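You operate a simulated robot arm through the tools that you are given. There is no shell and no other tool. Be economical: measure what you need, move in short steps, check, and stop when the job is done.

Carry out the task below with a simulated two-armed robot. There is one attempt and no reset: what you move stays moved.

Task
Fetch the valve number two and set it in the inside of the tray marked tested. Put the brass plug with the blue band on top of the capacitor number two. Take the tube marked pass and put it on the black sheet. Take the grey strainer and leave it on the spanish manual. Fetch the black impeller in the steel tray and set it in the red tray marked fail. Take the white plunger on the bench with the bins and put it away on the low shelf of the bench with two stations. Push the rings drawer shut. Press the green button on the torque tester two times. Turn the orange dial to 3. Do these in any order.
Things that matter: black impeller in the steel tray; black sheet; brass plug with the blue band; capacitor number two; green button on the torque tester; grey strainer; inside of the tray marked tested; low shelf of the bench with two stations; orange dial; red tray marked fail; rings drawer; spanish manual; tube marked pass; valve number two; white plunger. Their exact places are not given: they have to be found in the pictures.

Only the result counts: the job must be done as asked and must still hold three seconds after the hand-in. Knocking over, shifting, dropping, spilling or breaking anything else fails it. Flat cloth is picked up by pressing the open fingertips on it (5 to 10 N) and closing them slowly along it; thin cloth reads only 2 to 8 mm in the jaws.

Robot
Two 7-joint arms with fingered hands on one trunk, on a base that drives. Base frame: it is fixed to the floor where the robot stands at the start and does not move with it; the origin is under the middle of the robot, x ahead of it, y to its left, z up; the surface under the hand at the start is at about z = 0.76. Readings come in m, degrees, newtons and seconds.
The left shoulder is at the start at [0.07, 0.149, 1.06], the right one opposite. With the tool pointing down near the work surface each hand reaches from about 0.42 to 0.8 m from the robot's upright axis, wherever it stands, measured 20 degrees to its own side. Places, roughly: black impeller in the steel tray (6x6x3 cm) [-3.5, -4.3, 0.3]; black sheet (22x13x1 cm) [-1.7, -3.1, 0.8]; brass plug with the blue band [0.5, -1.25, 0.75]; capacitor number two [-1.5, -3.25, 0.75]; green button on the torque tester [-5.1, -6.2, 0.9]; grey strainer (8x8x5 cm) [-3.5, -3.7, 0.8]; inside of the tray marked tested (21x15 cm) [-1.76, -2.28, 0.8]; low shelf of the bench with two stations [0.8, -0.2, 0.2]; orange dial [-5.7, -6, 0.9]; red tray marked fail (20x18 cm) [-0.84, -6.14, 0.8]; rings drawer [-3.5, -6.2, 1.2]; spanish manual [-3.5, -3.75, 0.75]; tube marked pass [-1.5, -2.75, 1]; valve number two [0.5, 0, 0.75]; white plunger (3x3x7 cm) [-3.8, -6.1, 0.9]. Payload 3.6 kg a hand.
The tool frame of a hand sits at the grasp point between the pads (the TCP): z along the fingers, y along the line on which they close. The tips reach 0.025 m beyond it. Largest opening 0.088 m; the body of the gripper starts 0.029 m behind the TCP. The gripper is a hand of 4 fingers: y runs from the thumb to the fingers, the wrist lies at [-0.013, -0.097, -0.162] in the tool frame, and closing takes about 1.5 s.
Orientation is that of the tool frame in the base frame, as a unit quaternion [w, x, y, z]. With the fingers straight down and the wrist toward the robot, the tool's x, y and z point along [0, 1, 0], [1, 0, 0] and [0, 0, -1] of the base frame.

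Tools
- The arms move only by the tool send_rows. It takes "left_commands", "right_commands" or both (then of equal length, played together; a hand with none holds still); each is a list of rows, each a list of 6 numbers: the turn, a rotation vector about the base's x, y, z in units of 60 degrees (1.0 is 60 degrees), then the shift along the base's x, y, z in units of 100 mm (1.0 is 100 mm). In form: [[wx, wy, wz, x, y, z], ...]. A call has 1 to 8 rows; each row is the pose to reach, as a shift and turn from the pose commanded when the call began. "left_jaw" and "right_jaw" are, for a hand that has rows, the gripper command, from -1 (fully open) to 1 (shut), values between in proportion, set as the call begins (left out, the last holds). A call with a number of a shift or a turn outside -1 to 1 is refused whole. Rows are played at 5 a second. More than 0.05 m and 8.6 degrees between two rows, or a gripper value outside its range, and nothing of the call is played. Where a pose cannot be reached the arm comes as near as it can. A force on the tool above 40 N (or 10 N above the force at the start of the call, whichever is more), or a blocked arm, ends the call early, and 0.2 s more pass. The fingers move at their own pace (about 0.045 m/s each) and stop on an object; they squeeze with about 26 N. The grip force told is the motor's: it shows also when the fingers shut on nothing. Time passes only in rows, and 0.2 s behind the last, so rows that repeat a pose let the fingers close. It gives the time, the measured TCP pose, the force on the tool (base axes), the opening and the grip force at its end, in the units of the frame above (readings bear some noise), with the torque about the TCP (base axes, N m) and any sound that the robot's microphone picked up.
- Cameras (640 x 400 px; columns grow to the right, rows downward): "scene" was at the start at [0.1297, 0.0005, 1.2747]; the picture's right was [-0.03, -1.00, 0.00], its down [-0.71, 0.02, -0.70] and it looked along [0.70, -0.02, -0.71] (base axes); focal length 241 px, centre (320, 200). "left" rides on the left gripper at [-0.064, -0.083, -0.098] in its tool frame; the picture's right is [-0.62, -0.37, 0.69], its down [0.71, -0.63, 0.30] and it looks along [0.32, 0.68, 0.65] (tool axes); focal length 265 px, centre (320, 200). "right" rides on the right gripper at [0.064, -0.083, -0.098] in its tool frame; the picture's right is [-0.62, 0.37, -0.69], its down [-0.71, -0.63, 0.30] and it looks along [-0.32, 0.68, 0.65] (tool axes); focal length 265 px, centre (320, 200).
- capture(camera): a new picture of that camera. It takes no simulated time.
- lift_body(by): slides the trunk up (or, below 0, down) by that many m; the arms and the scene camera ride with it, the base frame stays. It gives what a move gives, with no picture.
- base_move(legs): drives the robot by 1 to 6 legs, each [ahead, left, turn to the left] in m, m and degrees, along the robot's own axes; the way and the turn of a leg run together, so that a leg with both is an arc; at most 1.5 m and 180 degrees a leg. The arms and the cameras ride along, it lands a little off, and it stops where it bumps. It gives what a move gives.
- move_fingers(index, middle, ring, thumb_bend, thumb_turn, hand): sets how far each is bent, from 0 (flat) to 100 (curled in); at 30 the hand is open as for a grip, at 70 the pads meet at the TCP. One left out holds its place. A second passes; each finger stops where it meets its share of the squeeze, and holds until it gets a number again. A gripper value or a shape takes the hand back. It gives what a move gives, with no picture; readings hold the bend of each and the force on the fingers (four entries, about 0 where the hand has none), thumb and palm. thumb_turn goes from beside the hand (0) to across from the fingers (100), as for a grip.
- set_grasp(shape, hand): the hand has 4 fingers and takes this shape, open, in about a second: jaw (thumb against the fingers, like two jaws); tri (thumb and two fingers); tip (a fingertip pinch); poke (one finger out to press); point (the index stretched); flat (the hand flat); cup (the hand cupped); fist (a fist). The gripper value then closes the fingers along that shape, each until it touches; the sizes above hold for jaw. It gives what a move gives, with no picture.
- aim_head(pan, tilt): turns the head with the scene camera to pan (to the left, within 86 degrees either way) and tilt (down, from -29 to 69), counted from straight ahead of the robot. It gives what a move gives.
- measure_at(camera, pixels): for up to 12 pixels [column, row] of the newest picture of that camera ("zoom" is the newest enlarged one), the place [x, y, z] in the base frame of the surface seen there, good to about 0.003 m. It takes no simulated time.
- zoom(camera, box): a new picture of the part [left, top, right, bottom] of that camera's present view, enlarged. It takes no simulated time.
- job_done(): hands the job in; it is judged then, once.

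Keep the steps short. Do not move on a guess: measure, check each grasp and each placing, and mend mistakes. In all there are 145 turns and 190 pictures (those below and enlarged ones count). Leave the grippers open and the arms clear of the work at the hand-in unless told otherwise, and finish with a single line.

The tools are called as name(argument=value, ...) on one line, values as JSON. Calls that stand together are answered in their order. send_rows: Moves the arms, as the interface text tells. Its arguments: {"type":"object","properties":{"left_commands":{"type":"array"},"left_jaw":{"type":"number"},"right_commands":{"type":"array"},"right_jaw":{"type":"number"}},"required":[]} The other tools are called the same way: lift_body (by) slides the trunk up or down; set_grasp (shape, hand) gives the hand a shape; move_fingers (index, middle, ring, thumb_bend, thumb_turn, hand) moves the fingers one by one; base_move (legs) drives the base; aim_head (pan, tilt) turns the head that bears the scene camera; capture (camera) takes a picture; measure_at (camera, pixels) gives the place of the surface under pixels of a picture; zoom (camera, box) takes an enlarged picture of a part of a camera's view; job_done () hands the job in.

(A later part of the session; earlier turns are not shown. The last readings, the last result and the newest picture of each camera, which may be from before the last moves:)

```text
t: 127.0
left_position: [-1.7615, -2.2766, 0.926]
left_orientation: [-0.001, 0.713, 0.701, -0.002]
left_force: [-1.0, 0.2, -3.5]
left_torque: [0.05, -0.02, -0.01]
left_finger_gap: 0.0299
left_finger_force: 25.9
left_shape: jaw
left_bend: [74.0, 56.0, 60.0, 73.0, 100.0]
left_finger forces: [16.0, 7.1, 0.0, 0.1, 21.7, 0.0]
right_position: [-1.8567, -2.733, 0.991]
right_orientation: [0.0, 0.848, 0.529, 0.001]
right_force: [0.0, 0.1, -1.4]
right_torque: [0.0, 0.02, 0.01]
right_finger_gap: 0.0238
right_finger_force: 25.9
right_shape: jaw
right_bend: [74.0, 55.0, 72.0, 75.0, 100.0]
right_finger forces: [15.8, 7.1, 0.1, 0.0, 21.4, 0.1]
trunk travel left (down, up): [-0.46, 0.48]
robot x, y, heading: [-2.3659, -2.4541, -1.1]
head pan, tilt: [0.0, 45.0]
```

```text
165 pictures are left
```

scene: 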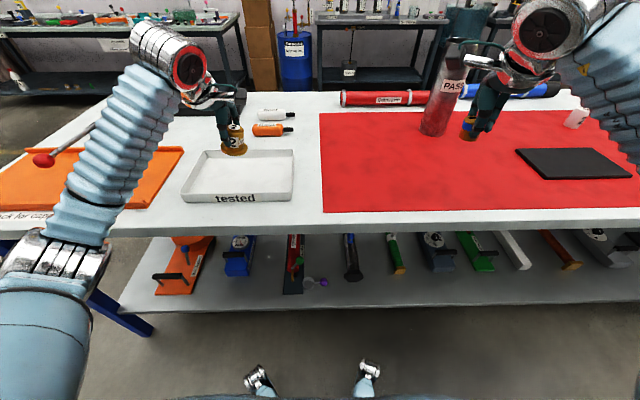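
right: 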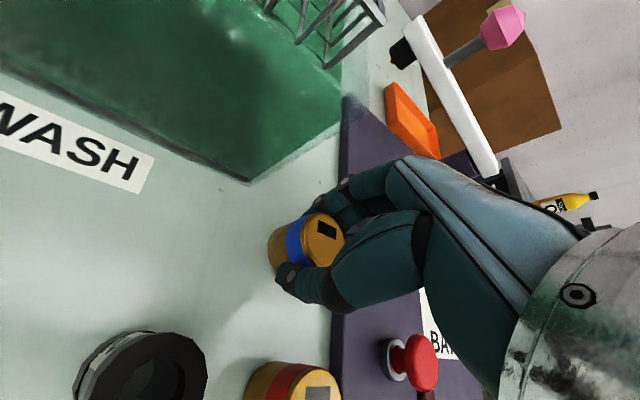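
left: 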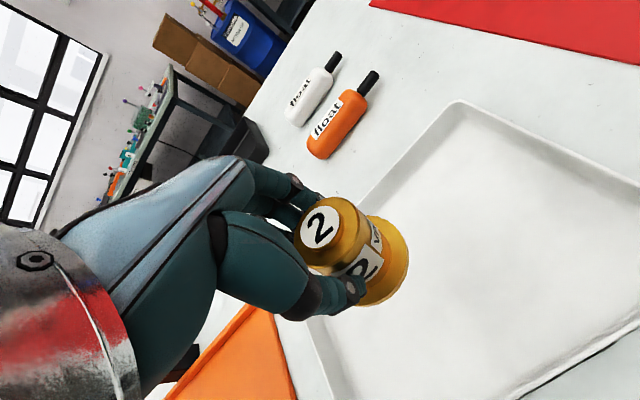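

The valve hangs over the tray. I'll lower it slowly until it touches.

send_rows(left_commands=[[0, 0, 0, 0, 0, -0.4], [0, 0, 0, 0, 0, -0.68], [0, 0, 0, 0, 0, -0.74], [0, 0, 0, 0, 0, -0.78], [0, 0, 0, 0, 0, -0.8]])

zoom(camera="left", box=[200, 130, 520, 330])

zoom(camera="scene", box=[160, 80, 320, 220])

```text
t: 128.2
left_position: [-1.7623, -2.2775, 0.8477]
left_orientation: [0.0, 0.713, 0.701, 0.001]
left_force: [-0.8, 2.0, 5.4]
left_torque: [-0.07, -0.19, 0.02]
left_finger_gap: 0.0302
left_finger_force: 26.5
left_shape: jaw
left_bend: [74.0, 56.0, 60.0, 73.0, 100.0]
left_finger forces: [17.1, 7.2, 0.0, 0.0, 22.8, 0.0]
right_position: [-1.8559, -2.7332, 0.9919]
right_orientation: [0.0, 0.848, 0.53, 0.0]
right_force: [0.0, 0.0, -2.2]
right_torque: [-0.02, 0.03, 0.0]
right_finger_gap: 0.0241
right_finger_force: 26.4
right_shape: jaw
right_bend: [74.0, 55.0, 72.0, 75.0, 100.0]
right_finger forces: [16.0, 7.1, 0.0, 0.0, 21.4, 0.1]
trunk travel left (down, up): [-0.46, 0.48]
robot x, y, heading: [-2.3628, -2.4527, -1.3]
head pan, tilt: [0.0, 45.0]
```

```text
2.00 times, centred on (360, 230) of left
```

zoom: 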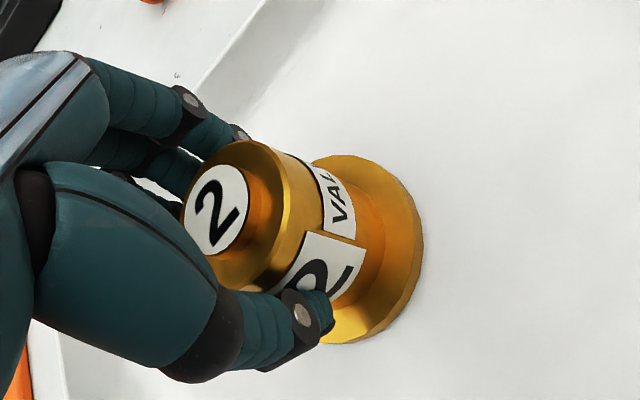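

```text
2.86 times, centred on (240, 150) of scene
```

zoom: 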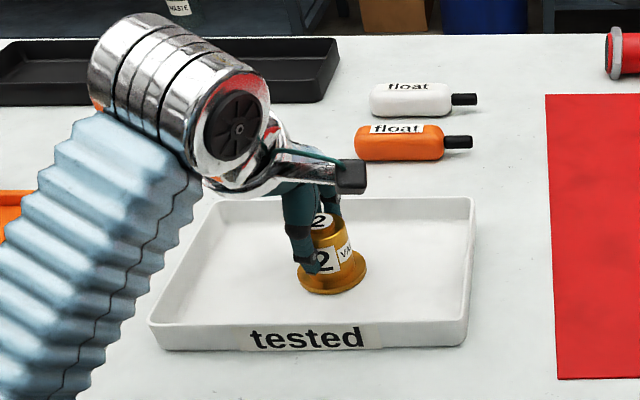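

It is resting with about 9 N of load. I'll open and retreat upward.

send_rows(left_commands=[[0, 0, 0, 0, 0, 0], [0, 0, 0, 0, 0, 0], [0, 0, 0, 0, 0, 0], [0, 0, 0, 0, 0, 0], [0, 0, 0, 0, 0, 0], [0, 0, 0, 0, 0, 0.3], [0, 0, 0, 0, 0, 0.7], [0, 0, 0, 0, 0, 1]], left_jaw=-1)

lift_body(by=0.2)

capture(camera="scene")

```text
t: 130.0
left_position: [-1.7619, -2.2762, 0.9452]
left_orientation: [-0.001, 0.714, 0.701, -0.001]
left_force: [-0.2, 0.5, -0.4]
left_torque: [-0.03, 0.01, 0.0]
left_finger_gap: 0.0877
left_finger_force: 0.0
left_shape: jaw
left_bend: [30.0, 30.0, 30.0, 30.0, 98.0]
left_finger forces: [0.1, 0.1, 0.0, 0.0, 0.1, 0.0]
right_position: [-1.8554, -2.7335, 0.9914]
right_orientation: [0.001, 0.848, 0.53, 0.0]
right_force: [0.9, 0.1, -1.4]
right_torque: [0.03, 0.03, 0.02]
right_finger_gap: 0.024
right_finger_force: 25.6
right_shape: jaw
right_bend: [74.0, 55.0, 72.0, 75.0, 100.0]
right_finger forces: [15.8, 7.1, 0.0, 0.0, 21.5, 0.0]
trunk travel left (down, up): [-0.46, 0.48]
robot x, y, heading: [-2.361, -2.4554, -1.3]
head pan, tilt: [0.0, 45.0]
```

```text
t: 132.2
left_position: [-1.7615, -2.2769, 1.1452]
left_orientation: [-0.001, 0.713, 0.701, -0.001]
left_force: [0.4, 0.4, -0.6]
left_torque: [0.02, 0.01, 0.03]
left_finger_gap: 0.0876
left_finger_force: 0.1
left_shape: jaw
left_bend: [30.0, 30.0, 30.0, 30.0, 98.0]
left_finger forces: [0.0, 0.0, 0.0, 0.1, 0.0, 0.1]
right_position: [-1.8562, -2.7338, 1.1914]
right_orientation: [0.0, 0.848, 0.53, 0.0]
right_force: [0.5, -0.5, -2.1]
right_torque: [-0.01, 0.01, -0.02]
right_finger_gap: 0.0239
right_finger_force: 26.1
right_shape: jaw
right_bend: [74.0, 55.0, 72.0, 75.0, 100.0]
right_finger forces: [16.0, 7.2, 0.0, 0.0, 21.5, 0.1]
trunk travel left (down, up): [-0.66, 0.28]
robot x, y, heading: [-2.3644, -2.4565, -1.2]
head pan, tilt: [0.0, 45.0]
```

```text
162 pictures are left
```

scene: 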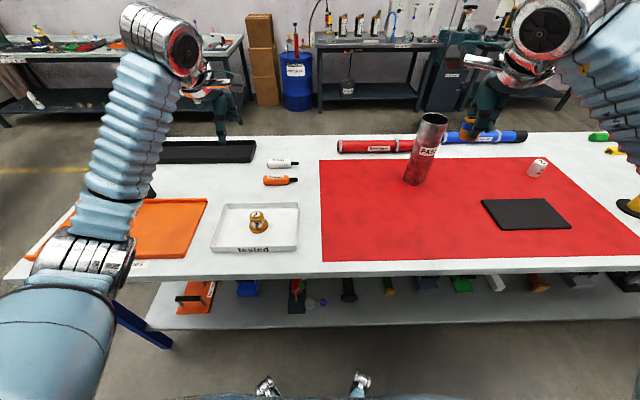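

The valve stands upright in the tray. Next I'll measure the capacitor (537,168), the tube and the sheet.

measure_at(camera="scene", pixels=[[537, 162], [537, 172], [533, 163], [545, 166], [434, 116], [421, 119], [447, 119], [418, 160], [430, 165], [412, 182], [482, 200], [546, 199]])

zoom(camera="scene", box=[390, 100, 590, 240])

```text
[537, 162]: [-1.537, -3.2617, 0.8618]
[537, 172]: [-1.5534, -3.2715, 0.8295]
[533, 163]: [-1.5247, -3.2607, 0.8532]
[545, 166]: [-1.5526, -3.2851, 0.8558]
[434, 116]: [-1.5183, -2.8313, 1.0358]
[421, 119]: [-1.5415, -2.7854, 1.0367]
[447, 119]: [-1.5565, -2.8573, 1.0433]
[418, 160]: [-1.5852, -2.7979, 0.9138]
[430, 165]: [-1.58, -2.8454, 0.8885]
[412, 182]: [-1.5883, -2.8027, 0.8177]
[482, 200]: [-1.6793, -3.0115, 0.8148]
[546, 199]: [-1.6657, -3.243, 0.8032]
```

```text
2.86 times, centred on (490, 170) of scene
```

zoom: 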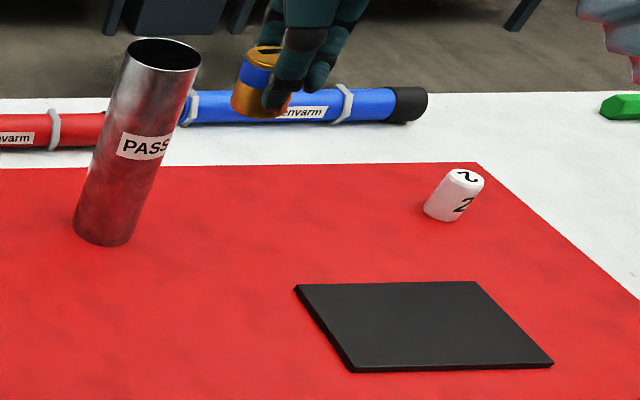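

Capacitor 2's top is at z 0.86, about (-1.53,-3.27). Before moving right I want to see the yellow post near the bench end, so I'll aim the head right.

aim_head(pan=-45, tilt=25)

capture(camera="scene")

```text
t: 133.3
left_position: [-1.7613, -2.2766, 1.1455]
left_orientation: [-0.001, 0.713, 0.701, 0.0]
left_force: [0.9, -0.5, -0.3]
left_torque: [-0.02, 0.0, 0.03]
left_finger_gap: 0.0875
left_finger_force: 0.0
left_shape: jaw
left_bend: [30.0, 30.0, 30.0, 30.0, 98.0]
left_finger forces: [0.1, 0.0, 0.0, 0.0, 0.1, 0.0]
right_position: [-1.8566, -2.7342, 1.1906]
right_orientation: [0.0, 0.848, 0.53, 0.0]
right_force: [0.7, 0.3, -2.7]
right_torque: [0.02, 0.02, -0.03]
right_finger_gap: 0.024
right_finger_force: 25.9
right_shape: jaw
right_bend: [74.0, 55.0, 72.0, 75.0, 100.0]
right_finger forces: [15.8, 7.2, 0.0, 0.0, 21.5, 0.1]
trunk travel left (down, up): [-0.66, 0.28]
robot x, y, heading: [-2.3653, -2.4606, -1.3]
head pan, tilt: [-45.0, 25.0]
```

```text
160 pictures are left
```

scene: 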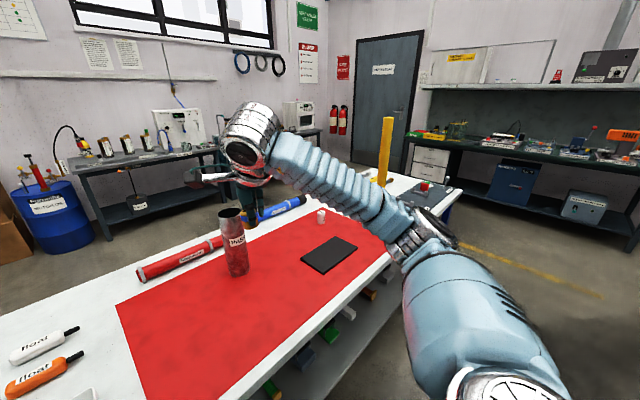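

measure_at(camera="scene", pixels=[[387, 120], [383, 160], [381, 180], [425, 187], [322, 217], [320, 213], [230, 213], [245, 215], [235, 270], [222, 215], [226, 275], [248, 270]])

zoom(camera="scene", box=[200, 180, 360, 290])

```text
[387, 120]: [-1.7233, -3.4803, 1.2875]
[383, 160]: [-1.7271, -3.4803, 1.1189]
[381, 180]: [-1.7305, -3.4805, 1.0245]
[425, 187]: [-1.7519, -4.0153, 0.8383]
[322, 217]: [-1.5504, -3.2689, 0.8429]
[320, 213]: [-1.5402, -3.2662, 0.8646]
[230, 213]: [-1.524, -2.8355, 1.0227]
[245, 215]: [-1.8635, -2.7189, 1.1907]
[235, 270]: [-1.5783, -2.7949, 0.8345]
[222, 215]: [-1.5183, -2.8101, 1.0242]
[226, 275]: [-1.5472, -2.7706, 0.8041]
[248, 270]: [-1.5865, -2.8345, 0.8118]
```

```text
3.64 times, centred on (280, 235) of scene
```

zoom: 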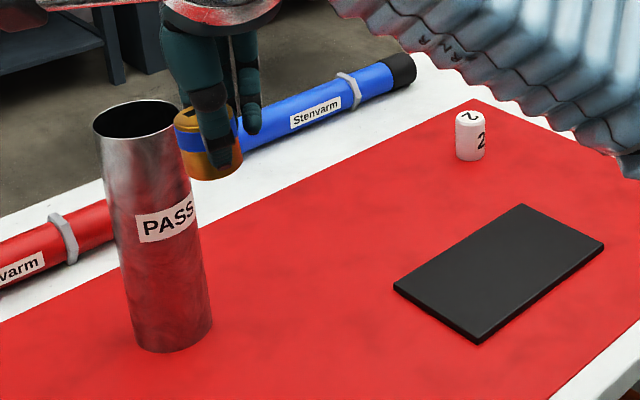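

The post at (-1.725,-3.48) is tall, so I'll place the plug from the other side later. First the tube with the left hand; its centre is about (-1.551,-2.820), top z 1.04. I'll drive closer.

base_move(legs=[[0.08, -0.42, 1.2]])

aim_head(pan=0, tilt=40)

capture(camera="scene")

```text
t: 139.2
left_position: [-1.6904, -2.6844, 1.1446]
left_orientation: [-0.001, 0.705, 0.709, -0.002]
left_force: [0.6, 0.9, 0.6]
left_torque: [-0.02, -0.03, 0.02]
left_finger_gap: 0.0875
left_finger_force: 0.2
left_shape: jaw
left_bend: [30.0, 30.0, 30.0, 30.0, 98.0]
left_finger forces: [0.1, 0.1, 0.0, 0.1, 0.1, 0.1]
right_position: [-1.7743, -3.1436, 1.1927]
right_orientation: [0.001, 0.842, 0.539, 0.0]
right_force: [-0.1, 0.5, -2.7]
right_torque: [0.01, 0.01, -0.01]
right_finger_gap: 0.0241
right_finger_force: 25.6
right_shape: jaw
right_bend: [74.0, 55.0, 72.0, 75.0, 100.0]
right_finger forces: [15.9, 7.1, 0.1, 0.0, 21.4, 0.1]
trunk travel left (down, up): [-0.66, 0.28]
robot x, y, heading: [-2.2897, -2.8813, 0.0]
head pan, tilt: [-45.0, 25.0]
```

```text
t: 140.4
left_position: [-1.6906, -2.6868, 1.145]
left_orientation: [-0.001, 0.705, 0.709, -0.001]
left_force: [-0.7, -0.3, -0.1]
left_torque: [0.02, -0.04, 0.0]
left_finger_gap: 0.0877
left_finger_force: 0.1
left_shape: jaw
left_bend: [30.0, 30.0, 30.0, 30.0, 98.0]
left_finger forces: [0.0, 0.0, 0.0, 0.0, 0.1, 0.0]
right_position: [-1.7761, -3.1457, 1.1919]
right_orientation: [0.001, 0.842, 0.539, -0.001]
right_force: [0.4, -0.8, -2.6]
right_torque: [0.02, -0.01, 0.0]
right_finger_gap: 0.024
right_finger_force: 26.6
right_shape: jaw
right_bend: [74.0, 55.0, 72.0, 75.0, 100.0]
right_finger forces: [15.9, 7.2, 0.0, 0.0, 21.5, 0.0]
trunk travel left (down, up): [-0.66, 0.28]
robot x, y, heading: [-2.293, -2.8859, 0.0]
head pan, tilt: [0.0, 40.0]
```

```text
158 pictures are left
```

scene: 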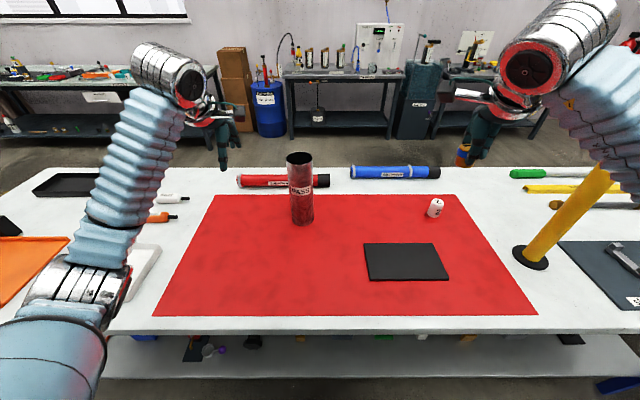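

zoom(camera="scene", box=[260, 140, 340, 235])

measure_at(camera="scene", pixels=[[300, 167], [300, 158], [289, 175], [312, 175], [300, 200], [293, 222], [311, 222], [300, 222], [367, 246], [440, 246], [448, 278], [371, 278]])

```text
4.21 times, centred on (300, 188) of scene
```

zoom: 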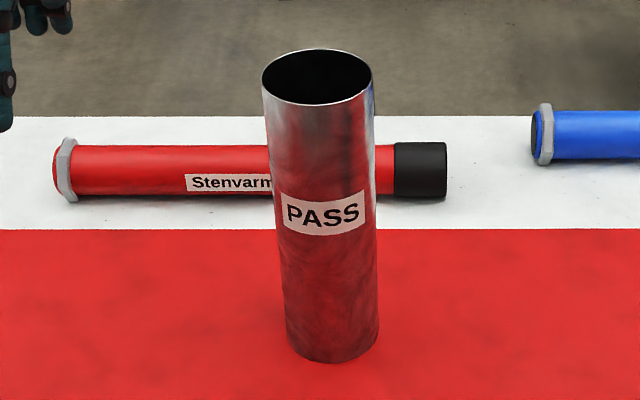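

```text
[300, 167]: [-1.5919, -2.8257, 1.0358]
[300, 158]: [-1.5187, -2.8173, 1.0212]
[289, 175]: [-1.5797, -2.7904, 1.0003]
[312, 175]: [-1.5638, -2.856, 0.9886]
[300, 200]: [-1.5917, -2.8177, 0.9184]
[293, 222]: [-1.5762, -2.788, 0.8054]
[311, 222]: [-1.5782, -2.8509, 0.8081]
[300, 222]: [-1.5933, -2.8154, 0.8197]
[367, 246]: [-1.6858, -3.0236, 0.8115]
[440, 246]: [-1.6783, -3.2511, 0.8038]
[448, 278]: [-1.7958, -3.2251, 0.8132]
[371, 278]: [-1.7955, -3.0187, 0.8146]
```

The tube is 76 mm wide, centre (-1.554,-2.824), rim z 1.04. I'll spread the fingers a little wider than the jaw opening and move above it.

move_fingers(hand="left", index=20, middle=20, ring=20, thumb_bend=20, thumb_turn=100)

send_rows(left_commands=[[0, 0, 0, 0.3, -0.3, 0.1], [0, 0, 0, 0.6, -0.6, 0.1], [0, 0, 0, 0.9, -0.9, 0.1]])

send_rows(left_commands=[[0, 0, 0, 0.25, -0.25, 0], [0, 0, 0, 0.46, -0.47, 0]])

capture(camera="left")

zoom(camera="scene", box=[220, 80, 380, 230])

```text
t: 141.4
left_position: [-1.6909, -2.6872, 1.1449]
left_orientation: [0.0, 0.705, 0.709, -0.001]
left_force: [-0.2, -0.5, 0.8]
left_torque: [-0.02, -0.01, 0.04]
left_finger_gap: 0.1034
left_finger_force: 0.1
left_shape: fingers
left_bend: [20.0, 20.0, 20.0, 20.0, 97.0]
left_finger forces: [0.1, 0.0, 0.1, 0.1, 0.1, 0.1]
right_position: [-1.7748, -3.146, 1.191]
right_orientation: [0.001, 0.842, 0.54, 0.0]
right_force: [-0.1, -0.8, -1.5]
right_torque: [0.01, 0.01, -0.01]
right_finger_gap: 0.0239
right_finger_force: 25.8
right_shape: jaw
right_bend: [74.0, 55.0, 72.0, 75.0, 100.0]
right_finger forces: [15.9, 7.2, 0.0, 0.1, 21.6, 0.0]
trunk travel left (down, up): [-0.66, 0.28]
robot x, y, heading: [-2.2889, -2.8806, -0.2]
head pan, tilt: [0.0, 40.0]
```

```text
t: 142.2
left_position: [-1.5971, -2.7755, 1.1543]
left_orientation: [-0.002, 0.705, 0.709, -0.001]
left_force: [0.4, 0.7, 0.4]
left_torque: [-0.01, 0.01, -0.02]
left_finger_gap: 0.1033
left_finger_force: 0.1
left_shape: fingers
left_bend: [20.0, 20.0, 20.0, 20.0, 97.0]
left_finger forces: [0.0, 0.0, 0.0, 0.0, 0.1, 0.1]
right_position: [-1.7743, -3.1478, 1.1913]
right_orientation: [-0.001, 0.842, 0.539, 0.001]
right_force: [0.3, 0.2, -1.5]
right_torque: [0.0, 0.04, 0.02]
right_finger_gap: 0.0241
right_finger_force: 25.8
right_shape: jaw
right_bend: [74.0, 55.0, 72.0, 75.0, 100.0]
right_finger forces: [16.0, 7.1, 0.0, 0.1, 21.4, 0.0]
trunk travel left (down, up): [-0.66, 0.28]
robot x, y, heading: [-2.2878, -2.8823, -0.1]
head pan, tilt: [0.0, 40.0]
```

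```text
t: 142.8
left_position: [-1.5574, -2.8253, 1.1532]
left_orientation: [-0.001, 0.707, 0.708, 0.001]
left_force: [-0.8, -0.5, -0.2]
left_torque: [0.03, -0.03, 0.02]
left_finger_gap: 0.1035
left_finger_force: 0.0
left_shape: fingers
left_bend: [20.0, 20.0, 20.0, 20.0, 97.0]
left_finger forces: [0.0, 0.0, 0.1, 0.1, 0.1, 0.1]
left hand out of reach, approached as far as the arm can: row 2
right_position: [-1.7756, -3.1486, 1.1902]
right_orientation: [0.0, 0.843, 0.538, 0.001]
right_force: [0.1, -0.4, -3.0]
right_torque: [-0.02, 0.03, 0.01]
right_finger_gap: 0.0243
right_finger_force: 26.1
right_shape: jaw
right_bend: [74.0, 55.0, 72.0, 75.0, 100.0]
right_finger forces: [16.1, 7.1, 0.0, 0.1, 21.5, 0.0]
trunk travel left (down, up): [-0.66, 0.28]
robot x, y, heading: [-2.2883, -2.8842, 0.2]
head pan, tilt: [0.0, 40.0]
```

```text
156 pictures are left
```

left: 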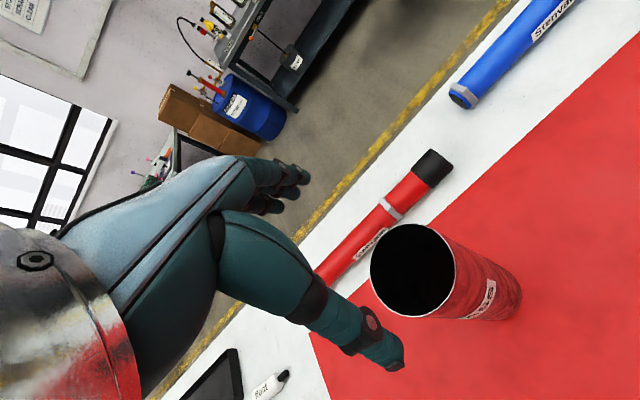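

```text
2.67 times, centred on (300, 155) of scene
```

zoom: 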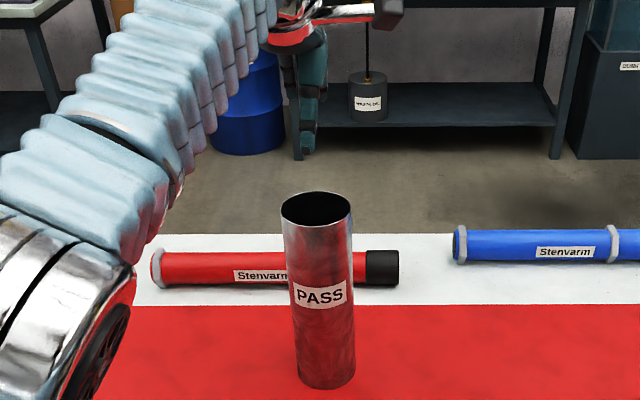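

The arm is at its reach limit. I'll drive 4 cm closer, then correct the hand and measure against the rim.

base_move(legs=[[0.04, 0, 0]])

capture(camera="left")

measure_at(camera="left", pixels=[[374, 255], [453, 270], [412, 317], [410, 225], [384, 300], [440, 235]])

```text
t: 144.0
left_position: [-1.5234, -2.8274, 1.1559]
left_orientation: [-0.002, 0.706, 0.708, 0.0]
left_force: [0.6, -0.3, -0.5]
left_torque: [0.02, 0.0, 0.01]
left_finger_gap: 0.1037
left_finger_force: 0.1
left_shape: fingers
left_bend: [20.0, 20.0, 20.0, 20.0, 97.0]
left_finger forces: [0.1, 0.1, 0.1, 0.1, 0.0, 0.1]
right_position: [-1.7373, -3.1486, 1.1892]
right_orientation: [-0.002, 0.842, 0.539, -0.003]
right_force: [0.3, -0.2, -2.4]
right_torque: [-0.01, 0.02, 0.01]
right_finger_gap: 0.0238
right_finger_force: 26.0
right_shape: jaw
right_bend: [74.0, 55.0, 72.0, 76.0, 100.0]
right_finger forces: [16.0, 7.5, 0.0, 0.0, 21.7, 0.0]
trunk travel left (down, up): [-0.66, 0.28]
robot x, y, heading: [-2.2552, -2.8813, -0.1]
head pan, tilt: [0.0, 40.0]
stopped in leg 1: the robot was blocked; the commanded pose is now the measured one
```

```text
154 pictures are left
```

left: 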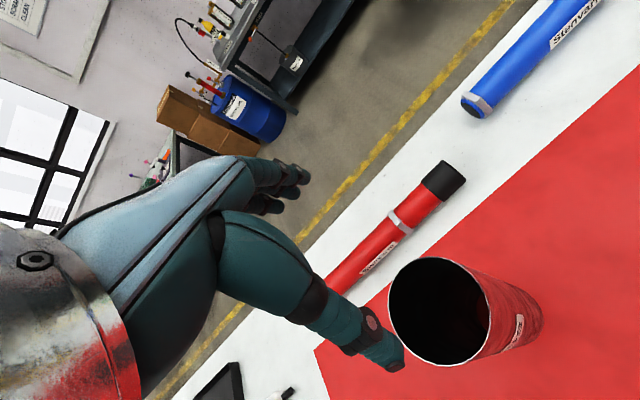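

```text
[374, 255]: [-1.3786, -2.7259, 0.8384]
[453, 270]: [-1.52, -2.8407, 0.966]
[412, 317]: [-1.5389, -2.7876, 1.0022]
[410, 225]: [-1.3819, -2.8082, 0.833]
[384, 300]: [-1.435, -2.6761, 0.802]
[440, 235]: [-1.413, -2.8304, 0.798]
```

The base just touched the bench (x -2.255). I'll shift the left hand back 3 cm over the tube and lower partway to check alignment.

send_rows(left_commands=[[0, 0, 0, -0.15, 0.02, 0], [0, 0, 0, -0.31, 0.04, 0], [0, 0, 0, -0.31, 0.04, -0.4], [0, 0, 0, -0.31, 0.04, -0.65]])

capture(camera="left")

zoom(camera="scene", box=[220, 80, 380, 230])

```text
t: 145.0
left_position: [-1.5212, -2.8272, 1.1169]
left_orientation: [-0.001, 0.702, 0.712, 0.0]
left_force: [0.3, 0.5, -0.2]
left_torque: [0.0, -0.02, 0.0]
left_finger_gap: 0.1037
left_finger_force: 0.1
left_shape: fingers
left_bend: [20.0, 20.0, 20.0, 20.0, 97.0]
left_finger forces: [0.0, 0.0, 0.1, 0.1, 0.0, 0.0]
left hand out of reach, approached as far as the arm can: row 1, 2, 3, 4
right_position: [-1.7435, -3.1466, 1.1914]
right_orientation: [0.0, 0.843, 0.539, 0.0]
right_force: [0.4, 0.0, -2.2]
right_torque: [-0.01, -0.02, -0.02]
right_finger_gap: 0.0241
right_finger_force: 26.2
right_shape: jaw
right_bend: [74.0, 55.0, 72.0, 76.0, 100.0]
right_finger forces: [16.0, 7.4, 0.0, 0.0, 21.7, 0.1]
trunk travel left (down, up): [-0.66, 0.28]
robot x, y, heading: [-2.2592, -2.8846, -0.3]
head pan, tilt: [0.0, 40.0]
```

```text
153 pictures are left
```

left: 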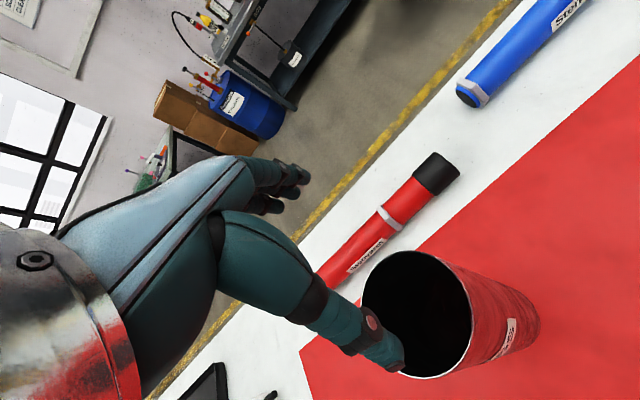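

```text
2.67 times, centred on (300, 155) of scene
```

zoom: 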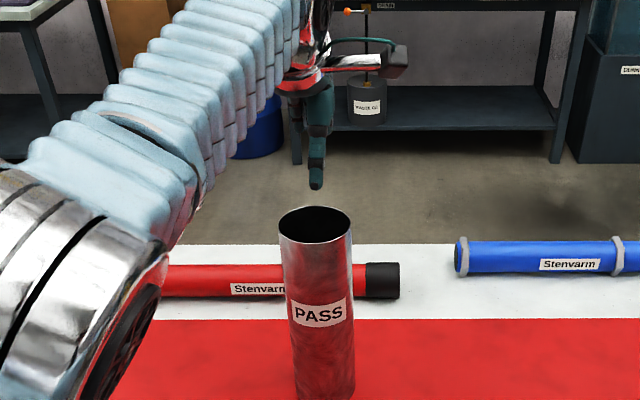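

The arm is awkward with the tool at shoulder height. I'll raise the trunk 0.15 m and lower the hand by arm instead.

lift_body(by=0.15)

send_rows(left_commands=[[0, 0, 0, 0, 0, -0.3], [0, 0, 0, 0, 0, -0.6], [0, 0, 0, -0.05, 0, -0.9], [0, 0, 0, -0.05, 0, -1]])

```text
t: 146.7
left_position: [-1.5201, -2.8266, 1.2629]
left_orientation: [-0.003, 0.703, 0.711, 0.0]
left_force: [-0.1, 0.3, -0.2]
left_torque: [0.01, 0.0, -0.03]
left_finger_gap: 0.1036
left_finger_force: 0.0
left_shape: fingers
left_bend: [20.0, 20.0, 20.0, 20.0, 97.0]
left_finger forces: [0.1, 0.0, 0.0, 0.1, 0.0, 0.0]
right_position: [-1.7399, -3.1466, 1.3414]
right_orientation: [0.0, 0.842, 0.54, -0.001]
right_force: [0.2, 0.0, -1.7]
right_torque: [0.0, 0.02, 0.02]
right_finger_gap: 0.0237
right_finger_force: 25.7
right_shape: jaw
right_bend: [74.0, 55.0, 72.0, 76.0, 100.0]
right_finger forces: [15.9, 7.5, 0.0, 0.0, 21.7, 0.1]
trunk travel left (down, up): [-0.81, 0.13]
robot x, y, heading: [-2.2606, -2.8806, -0.2]
head pan, tilt: [0.0, 40.0]
```

```text
t: 147.7
left_position: [-1.5096, -2.83, 1.1645]
left_orientation: [-0.001, 0.702, 0.712, -0.002]
left_force: [0.6, -1.8, -0.2]
left_torque: [-0.01, 0.0, 0.04]
left_finger_gap: 0.1036
left_finger_force: 0.1
left_shape: fingers
left_bend: [20.0, 20.0, 20.0, 20.0, 97.0]
left_finger forces: [0.1, 0.0, 0.0, 0.1, 0.0, 0.0]
left hand out of reach, approached as far as the arm can: row 1, 2, 3, 4
right_position: [-1.7397, -3.1465, 1.3412]
right_orientation: [0.0, 0.842, 0.539, -0.002]
right_force: [0.6, -0.6, -1.5]
right_torque: [-0.03, 0.01, 0.0]
right_finger_gap: 0.0238
right_finger_force: 25.7
right_shape: jaw
right_bend: [74.0, 55.0, 72.0, 76.0, 100.0]
right_finger forces: [15.9, 7.3, 0.0, 0.0, 21.7, 0.1]
trunk travel left (down, up): [-0.81, 0.13]
robot x, y, heading: [-2.2562, -2.8841, -0.1]
head pan, tilt: [0.0, 40.0]
```

I'll test by pulling the hand straight back 5 cm and to the left.

send_rows(left_commands=[[0, 0, 0, -0.3, 0.2, 0], [0, 0, 0, -0.6, 0.4, 0], [0, 0, 0, -0.8, 0.6, 0]])

capture(camera="scene")

```text
t: 148.5
left_position: [-1.5032, -2.7998, 1.1642]
left_orientation: [-0.004, 0.708, 0.706, 0.001]
left_force: [0.2, 0.2, -0.2]
left_torque: [-0.02, -0.01, -0.02]
left_finger_gap: 0.1037
left_finger_force: 0.0
left_shape: fingers
left_bend: [20.0, 20.0, 20.0, 20.0, 97.0]
left_finger forces: [0.0, 0.0, 0.0, 0.0, 0.0, 0.0]
left hand out of reach, approached as far as the arm can: row 1, 2, 3
right_position: [-1.7397, -3.1458, 1.3411]
right_orientation: [0.0, 0.843, 0.538, -0.001]
right_force: [0.2, 0.8, -2.0]
right_torque: [-0.03, 0.02, -0.03]
right_finger_gap: 0.0243
right_finger_force: 26.1
right_shape: jaw
right_bend: [74.0, 55.0, 72.0, 76.0, 100.0]
right_finger forces: [15.9, 7.3, 0.1, 0.0, 21.6, 0.0]
trunk travel left (down, up): [-0.81, 0.13]
robot x, y, heading: [-2.2593, -2.8831, -0.3]
head pan, tilt: [0.0, 40.0]
```

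```text
151 pictures are left
```

scene: 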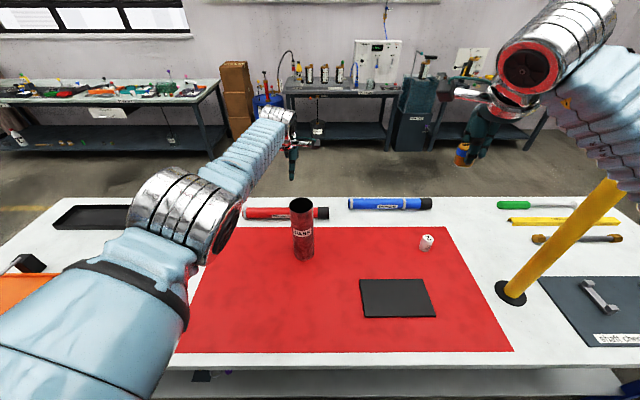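

send_rows(left_commands=[[0, 0, 0, -0.4, 0.1, 0], [0, 0, 0, -0.8, 0.2, 0], [0, 0, 0, -1, 0.2, 0], [0, 0, 0, -1, 0.2, 0]])

```text
t: 149.5
left_position: [-1.502, -2.7997, 1.1667]
left_orientation: [-0.003, 0.706, 0.708, -0.001]
left_force: [0.6, -0.5, 0.5]
left_torque: [0.03, -0.02, -0.03]
left_finger_gap: 0.1037
left_finger_force: 0.0
left_shape: fingers
left_bend: [20.0, 20.0, 20.0, 20.0, 97.0]
left_finger forces: [0.1, 0.1, 0.0, 0.0, 0.0, 0.0]
left hand out of reach, approached as far as the arm can: row 1, 2, 3, 4
right_position: [-1.7403, -3.1468, 1.3406]
right_orientation: [-0.001, 0.842, 0.539, -0.002]
right_force: [-0.2, -0.7, -3.6]
right_torque: [-0.02, 0.0, 0.03]
right_finger_gap: 0.024
right_finger_force: 25.8
right_shape: jaw
right_bend: [74.0, 55.0, 72.0, 76.0, 100.0]
right_finger forces: [15.9, 7.5, 0.0, 0.0, 21.7, 0.0]
trunk travel left (down, up): [-0.81, 0.13]
robot x, y, heading: [-2.2564, -2.8813, -0.4]
head pan, tilt: [0.0, 40.0]
```

The elbow is stuck straight. I'll try breaking out with a combined turn and up/back motion.

send_rows(left_commands=[[0, 0, 0.14, -0.3, 0.3, 0.3], [0, 0, 0.28, -0.6, 0.6, 0.6], [0, 0, 0.4, -0.9, 0.9, 0.9], [0, 0, 0.4, -1, 1, 1], [0, 0, 0.4, -1, 1, 1]])

capture(camera="scene")

```text
refused: row 1 steps farther than a row can; nothing moved
```

```text
150 pictures are left
```

scene: 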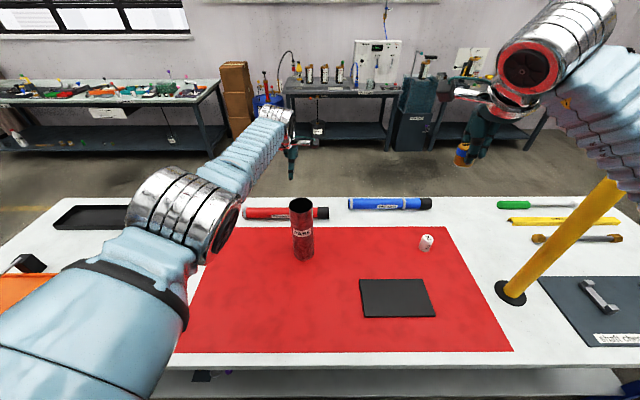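

send_rows(left_commands=[[0, 0, 0.13, -0.25, 0.25, 0.25], [0, 0, 0.26, -0.5, 0.5, 0.5], [0, 0, 0.39, -0.75, 0.75, 0.75], [0, 0, 0.39, -1, 1, 1], [0, 0, 0.39, -1, 1, 1]])

```text
t: 150.7
left_position: [-1.51, -2.7053, 1.2848]
left_orientation: [-0.003, 0.548, 0.836, -0.003]
left_force: [-0.4, 0.3, -0.9]
left_torque: [-0.02, 0.0, 0.01]
left_finger_gap: 0.1037
left_finger_force: 0.1
left_shape: fingers
left_bend: [20.0, 20.0, 20.0, 20.0, 97.0]
left_finger forces: [0.1, 0.0, 0.1, 0.1, 0.1, 0.0]
left hand out of reach, approached as far as the arm can: row 1, 2, 3, 4, 5
right_position: [-1.7384, -3.1419, 1.3406]
right_orientation: [0.001, 0.842, 0.539, -0.003]
right_force: [0.3, -0.4, -2.8]
right_torque: [-0.02, 0.03, 0.01]
right_finger_gap: 0.024
right_finger_force: 26.2
right_shape: jaw
right_bend: [74.0, 55.0, 72.0, 76.0, 100.0]
right_finger forces: [15.9, 7.3, 0.0, 0.1, 21.8, 0.0]
trunk travel left (down, up): [-0.81, 0.13]
robot x, y, heading: [-2.2609, -2.8823, 0.1]
head pan, tilt: [0.0, 40.0]
```

send_rows(left_commands=[[0, 0, 0, -0.3, 0.2, -0.3], [0, 0, 0, -0.5, 0.4, -0.6], [0, 0, 0, -0.5, 0.6, -0.9], [0, 0, 0, -0.5, 0.8, -1], [0, 0, 0, -0.5, 1, -1], [0, 0, 0, -0.5, 1, -1], [0, 0, 0, -0.5, 1, -1], [0, 0, 0, -0.5, 1, -1]])

capture(camera="scene")

```text
t: 152.5
left_position: [-1.4958, -2.6088, 1.1915]
left_orientation: [-0.002, 0.549, 0.836, -0.001]
left_force: [-1.2, -0.2, 0.3]
left_torque: [-0.04, 0.03, 0.04]
left_finger_gap: 0.1035
left_finger_force: 0.0
left_shape: fingers
left_bend: [20.0, 20.0, 20.0, 20.0, 97.0]
left_finger forces: [0.1, 0.1, 0.0, 0.0, 0.0, 0.0]
left hand out of reach, approached as far as the arm can: row 1, 2, 3, 4, 5, 6, 7, 8
right_position: [-1.7411, -3.145, 1.3404]
right_orientation: [0.001, 0.843, 0.539, -0.002]
right_force: [0.0, 0.2, -2.3]
right_torque: [-0.02, -0.01, -0.02]
right_finger_gap: 0.0241
right_finger_force: 25.8
right_shape: jaw
right_bend: [74.0, 55.0, 72.0, 76.0, 100.0]
right_finger forces: [15.9, 7.5, 0.0, 0.0, 21.7, 0.0]
trunk travel left (down, up): [-0.81, 0.13]
robot x, y, heading: [-2.2583, -2.882, -0.1]
head pan, tilt: [0.0, 40.0]
```

```text
149 pictures are left
```

scene: 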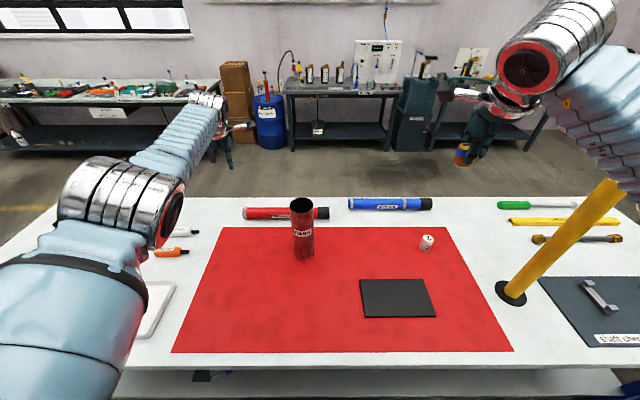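

Only x refuses: an elbow singularity. I'll try pitching the hand (fingers swinging forward) so the elbow has to bend.

send_rows(left_commands=[[0, -0.14, 0, -0.1, 0, 0], [0, -0.28, 0, -0.2, 0, 0], [0, -0.42, 0, -0.3, 0, 0], [0, -0.56, 0, -0.4, 0, 0], [0, -0.7, 0, -0.4, 0, 0], [0, -0.84, 0, -0.4, 0, 0], [0, -0.9, 0, -0.4, 0, 0], [0, -0.9, 0, -0.4, 0, 0]])

capture(camera="scene")

```text
t: 154.3
left_position: [-1.4197, -2.5901, 1.1619]
left_orientation: [0.377, 0.489, 0.746, 0.249]
left_force: [-0.4, 0.2, 0.5]
left_torque: [0.0, 0.05, 0.0]
left_finger_gap: 0.1037
left_finger_force: 0.1
left_shape: fingers
left_bend: [20.0, 20.0, 20.0, 20.0, 97.0]
left_finger forces: [0.1, 0.1, 0.1, 0.0, 0.1, 0.1]
left hand out of reach, approached as far as the arm can: row 1, 2, 3, 4, 5, 6, 7, 8
right_position: [-1.7403, -3.1485, 1.341]
right_orientation: [-0.001, 0.842, 0.539, -0.001]
right_force: [-0.3, -0.4, -2.1]
right_torque: [-0.03, 0.0, 0.02]
right_finger_gap: 0.0241
right_finger_force: 26.1
right_shape: jaw
right_bend: [74.0, 55.0, 72.0, 76.0, 100.0]
right_finger forces: [16.0, 7.4, 0.1, 0.0, 21.8, 0.1]
trunk travel left (down, up): [-0.81, 0.13]
robot x, y, heading: [-2.2593, -2.8803, -0.1]
head pan, tilt: [0.0, 40.0]
```

```text
148 pictures are left
```

scene: 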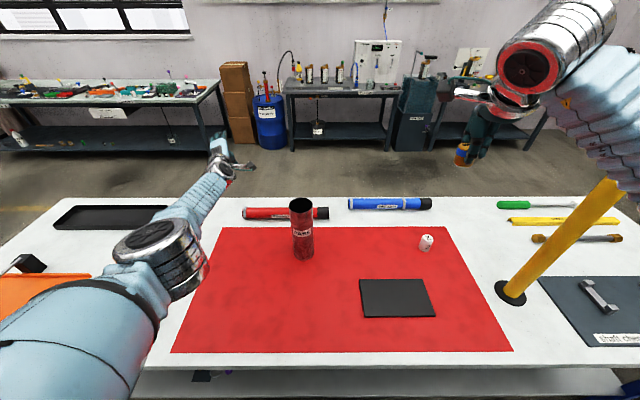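

The elbow joint has turned now. I'll try retracting again from here.

send_rows(left_commands=[[0, 0, 0, -0.4, 0, 0.1], [0, 0, 0, -0.8, 0, 0.2], [0, 0, 0, -1, 0, 0.3], [0, 0, 0, -1, 0, 0.5]])

send_rows(left_commands=[[0, 0.14, 0, 0, 0, 0.1], [0, 0.28, 0, 0, 0, 0.2], [0, 0.42, 0, 0, 0, 0.3], [0, 0.56, 0, 0, 0, 0.4], [0, 0.7, 0, 0, 0, 0.4], [0, 0.84, 0, 0, 0, 0.4], [0, 0.9, 0, 0, 0, 0.4]])

capture(camera="scene")

```text
t: 155.3
left_position: [-1.4148, -2.5718, 1.1905]
left_orientation: [0.377, 0.49, 0.746, 0.25]
left_force: [-0.4, 0.1, -0.3]
left_torque: [-0.03, 0.01, 0.01]
left_finger_gap: 0.1037
left_finger_force: 0.1
left_shape: fingers
left_bend: [20.0, 20.0, 20.0, 20.0, 97.0]
left_finger forces: [0.0, 0.1, 0.1, 0.1, 0.0, 0.1]
left hand out of reach, approached as far as the arm can: row 1, 2, 3, 4
right_position: [-1.7402, -3.1465, 1.3411]
right_orientation: [-0.001, 0.842, 0.539, -0.001]
right_force: [-0.6, 0.0, -2.4]
right_torque: [0.0, 0.02, 0.0]
right_finger_gap: 0.0243
right_finger_force: 26.0
right_shape: jaw
right_bend: [74.0, 55.0, 72.0, 76.0, 100.0]
right_finger forces: [15.9, 7.4, 0.1, 0.1, 21.8, 0.1]
trunk travel left (down, up): [-0.81, 0.13]
robot x, y, heading: [-2.2583, -2.8843, 0.2]
head pan, tilt: [0.0, 40.0]
```

```text
t: 156.9
left_position: [-1.4958, -2.5933, 1.21]
left_orientation: [-0.002, 0.548, 0.836, 0.001]
left_force: [0.1, -0.1, -0.6]
left_torque: [0.02, 0.0, 0.0]
left_finger_gap: 0.1037
left_finger_force: 0.0
left_shape: fingers
left_bend: [20.0, 20.0, 20.0, 20.0, 97.0]
left_finger forces: [0.0, 0.0, 0.0, 0.0, 0.0, 0.1]
left hand out of reach, approached as far as the arm can: row 1, 2, 3, 4, 5, 6, 7
right_position: [-1.7405, -3.1482, 1.3403]
right_orientation: [-0.002, 0.842, 0.539, -0.001]
right_force: [0.1, 1.0, -2.2]
right_torque: [0.03, 0.0, -0.01]
right_finger_gap: 0.0243
right_finger_force: 26.3
right_shape: jaw
right_bend: [74.0, 55.0, 72.0, 76.0, 100.0]
right_finger forces: [15.9, 7.3, 0.1, 0.1, 21.7, 0.0]
trunk travel left (down, up): [-0.81, 0.13]
robot x, y, heading: [-2.2568, -2.878, -0.2]
head pan, tilt: [0.0, 40.0]
```

```text
147 pictures are left
```

scene: 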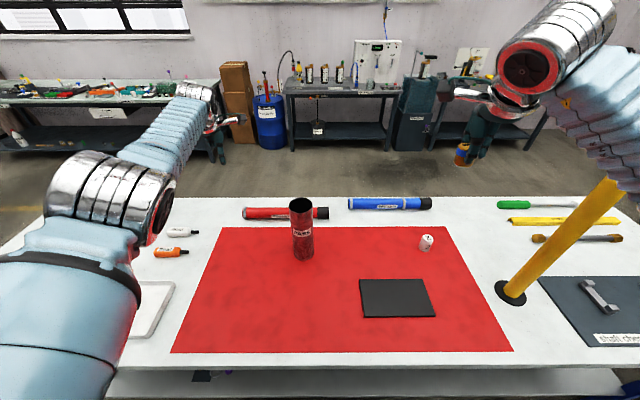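

I'll try the opposite sideways direction (right and up), the direction in which the elbow flexes.

send_rows(left_commands=[[0, 0, 0, 0, -0.3, 0.3], [0, 0, 0, 0, -0.6, 0.6], [0, 0, 0, 0, -0.9, 0.9], [0, 0, 0, 0, -1, 1], [0, 0, 0, -0.4, -1, 1], [0, 0, 0, -0.8, -1, 1], [0, 0, 0, -0.8, -1, 1]])

capture(camera="left")

```text
t: 158.5
left_position: [-1.5764, -2.6947, 1.3113]
left_orientation: [-0.004, 0.549, 0.836, 0.0]
left_force: [0.1, -0.5, -0.2]
left_torque: [0.01, -0.02, -0.02]
left_finger_gap: 0.1035
left_finger_force: 0.1
left_shape: fingers
left_bend: [20.0, 20.0, 20.0, 20.0, 97.0]
left_finger forces: [0.1, 0.0, 0.0, 0.1, 0.1, 0.1]
left hand out of reach, approached as far as the arm can: row 2, 3, 4
right_position: [-1.7411, -3.1476, 1.3416]
right_orientation: [0.0, 0.842, 0.539, 0.0]
right_force: [-0.2, 0.1, -1.9]
right_torque: [-0.01, 0.03, 0.0]
right_finger_gap: 0.0238
right_finger_force: 25.4
right_shape: jaw
right_bend: [74.0, 55.0, 72.0, 76.0, 100.0]
right_finger forces: [16.0, 7.4, 0.0, 0.1, 21.7, 0.0]
trunk travel left (down, up): [-0.81, 0.13]
robot x, y, heading: [-2.2591, -2.8822, -0.1]
head pan, tilt: [0.0, 40.0]
```

```text
146 pictures are left
```

left: 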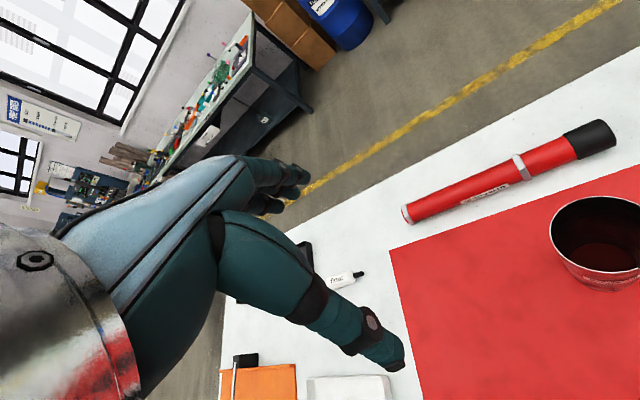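

The arm is free again, with command and pose agreeing. I'll go back over the tube with yaw restored, from above and slightly behind.

send_rows(left_commands=[[0, 0, -0.13, 0, -0.25, -0.2], [0, 0, -0.26, 0, -0.5, -0.4], [0, 0, -0.39, 0, -0.75, -0.6], [0, 0, -0.39, 0, -0.95, -0.9]])

send_rows(left_commands=[[0, 0, 0, 0.1, -0.2, -0.3], [0, 0, 0, 0.22, -0.34, -0.6], [0, 0, 0, 0.22, -0.34, -0.9]])

capture(camera="left")

zoom(camera="scene", box=[220, 130, 380, 280])

```text
t: 159.5
left_position: [-1.5766, -2.7936, 1.219]
left_orientation: [-0.003, 0.707, 0.707, 0.0]
left_force: [0.4, 0.3, 0.3]
left_torque: [0.02, 0.01, -0.03]
left_finger_gap: 0.1036
left_finger_force: 0.2
left_shape: fingers
left_bend: [20.0, 20.0, 20.0, 20.0, 97.0]
left_finger forces: [0.0, 0.0, 0.0, 0.0, 0.1, 0.0]
right_position: [-1.7396, -3.1479, 1.3412]
right_orientation: [0.0, 0.843, 0.538, -0.002]
right_force: [0.1, -0.2, -2.5]
right_torque: [0.01, -0.01, 0.04]
right_finger_gap: 0.0241
right_finger_force: 26.1
right_shape: jaw
right_bend: [74.0, 55.0, 72.0, 76.0, 100.0]
right_finger forces: [16.0, 7.3, 0.0, 0.1, 21.7, 0.0]
trunk travel left (down, up): [-0.81, 0.13]
robot x, y, heading: [-2.2569, -2.8832, -0.1]
head pan, tilt: [0.0, 40.0]
```

```text
t: 160.3
left_position: [-1.5566, -2.8258, 1.1317]
left_orientation: [-0.003, 0.707, 0.708, 0.0]
left_force: [0.2, -0.2, -0.2]
left_torque: [0.03, 0.01, 0.01]
left_finger_gap: 0.1035
left_finger_force: 0.0
left_shape: fingers
left_bend: [20.0, 20.0, 20.0, 20.0, 97.0]
left_finger forces: [0.1, 0.0, 0.0, 0.1, 0.0, 0.0]
right_position: [-1.7409, -3.1448, 1.3407]
right_orientation: [0.001, 0.842, 0.539, -0.001]
right_force: [0.0, -0.6, -2.3]
right_torque: [-0.03, -0.01, 0.03]
right_finger_gap: 0.0242
right_finger_force: 26.1
right_shape: jaw
right_bend: [74.0, 55.0, 72.0, 76.0, 100.0]
right_finger forces: [16.0, 7.4, 0.0, 0.0, 21.8, 0.0]
trunk travel left (down, up): [-0.81, 0.13]
robot x, y, heading: [-2.2567, -2.8824, -0.1]
head pan, tilt: [0.0, 40.0]
```

```text
145 pictures are left
```

left: 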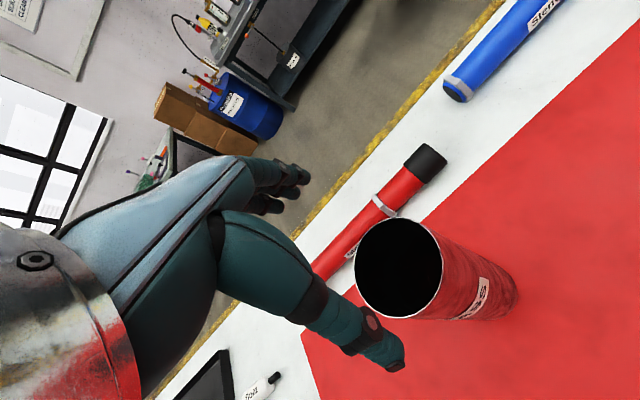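

```text
2.67 times, centred on (300, 205) of scene
```

zoom: 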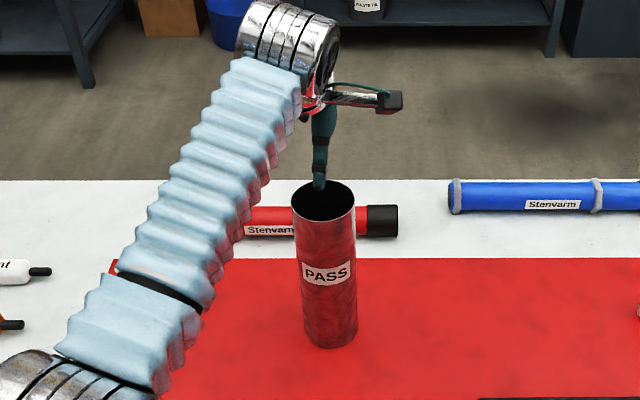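

measure_at(camera="zoom", pixels=[[325, 224], [325, 230], [296, 212], [353, 212], [325, 205], [310, 260], [345, 260], [328, 260]])

measure_at(camera="left", pixels=[[448, 262], [446, 275], [435, 305], [440, 300], [425, 316]])

```text
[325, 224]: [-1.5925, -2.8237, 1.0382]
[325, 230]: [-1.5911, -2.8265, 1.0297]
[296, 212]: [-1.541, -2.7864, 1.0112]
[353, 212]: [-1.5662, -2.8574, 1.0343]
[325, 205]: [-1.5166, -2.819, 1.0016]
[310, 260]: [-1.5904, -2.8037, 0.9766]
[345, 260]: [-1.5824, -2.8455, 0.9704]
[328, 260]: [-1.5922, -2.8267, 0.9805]
```

```text
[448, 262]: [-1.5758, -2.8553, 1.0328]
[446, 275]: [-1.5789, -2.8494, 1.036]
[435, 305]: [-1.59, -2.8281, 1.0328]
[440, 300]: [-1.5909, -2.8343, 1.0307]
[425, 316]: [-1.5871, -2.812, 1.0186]
```

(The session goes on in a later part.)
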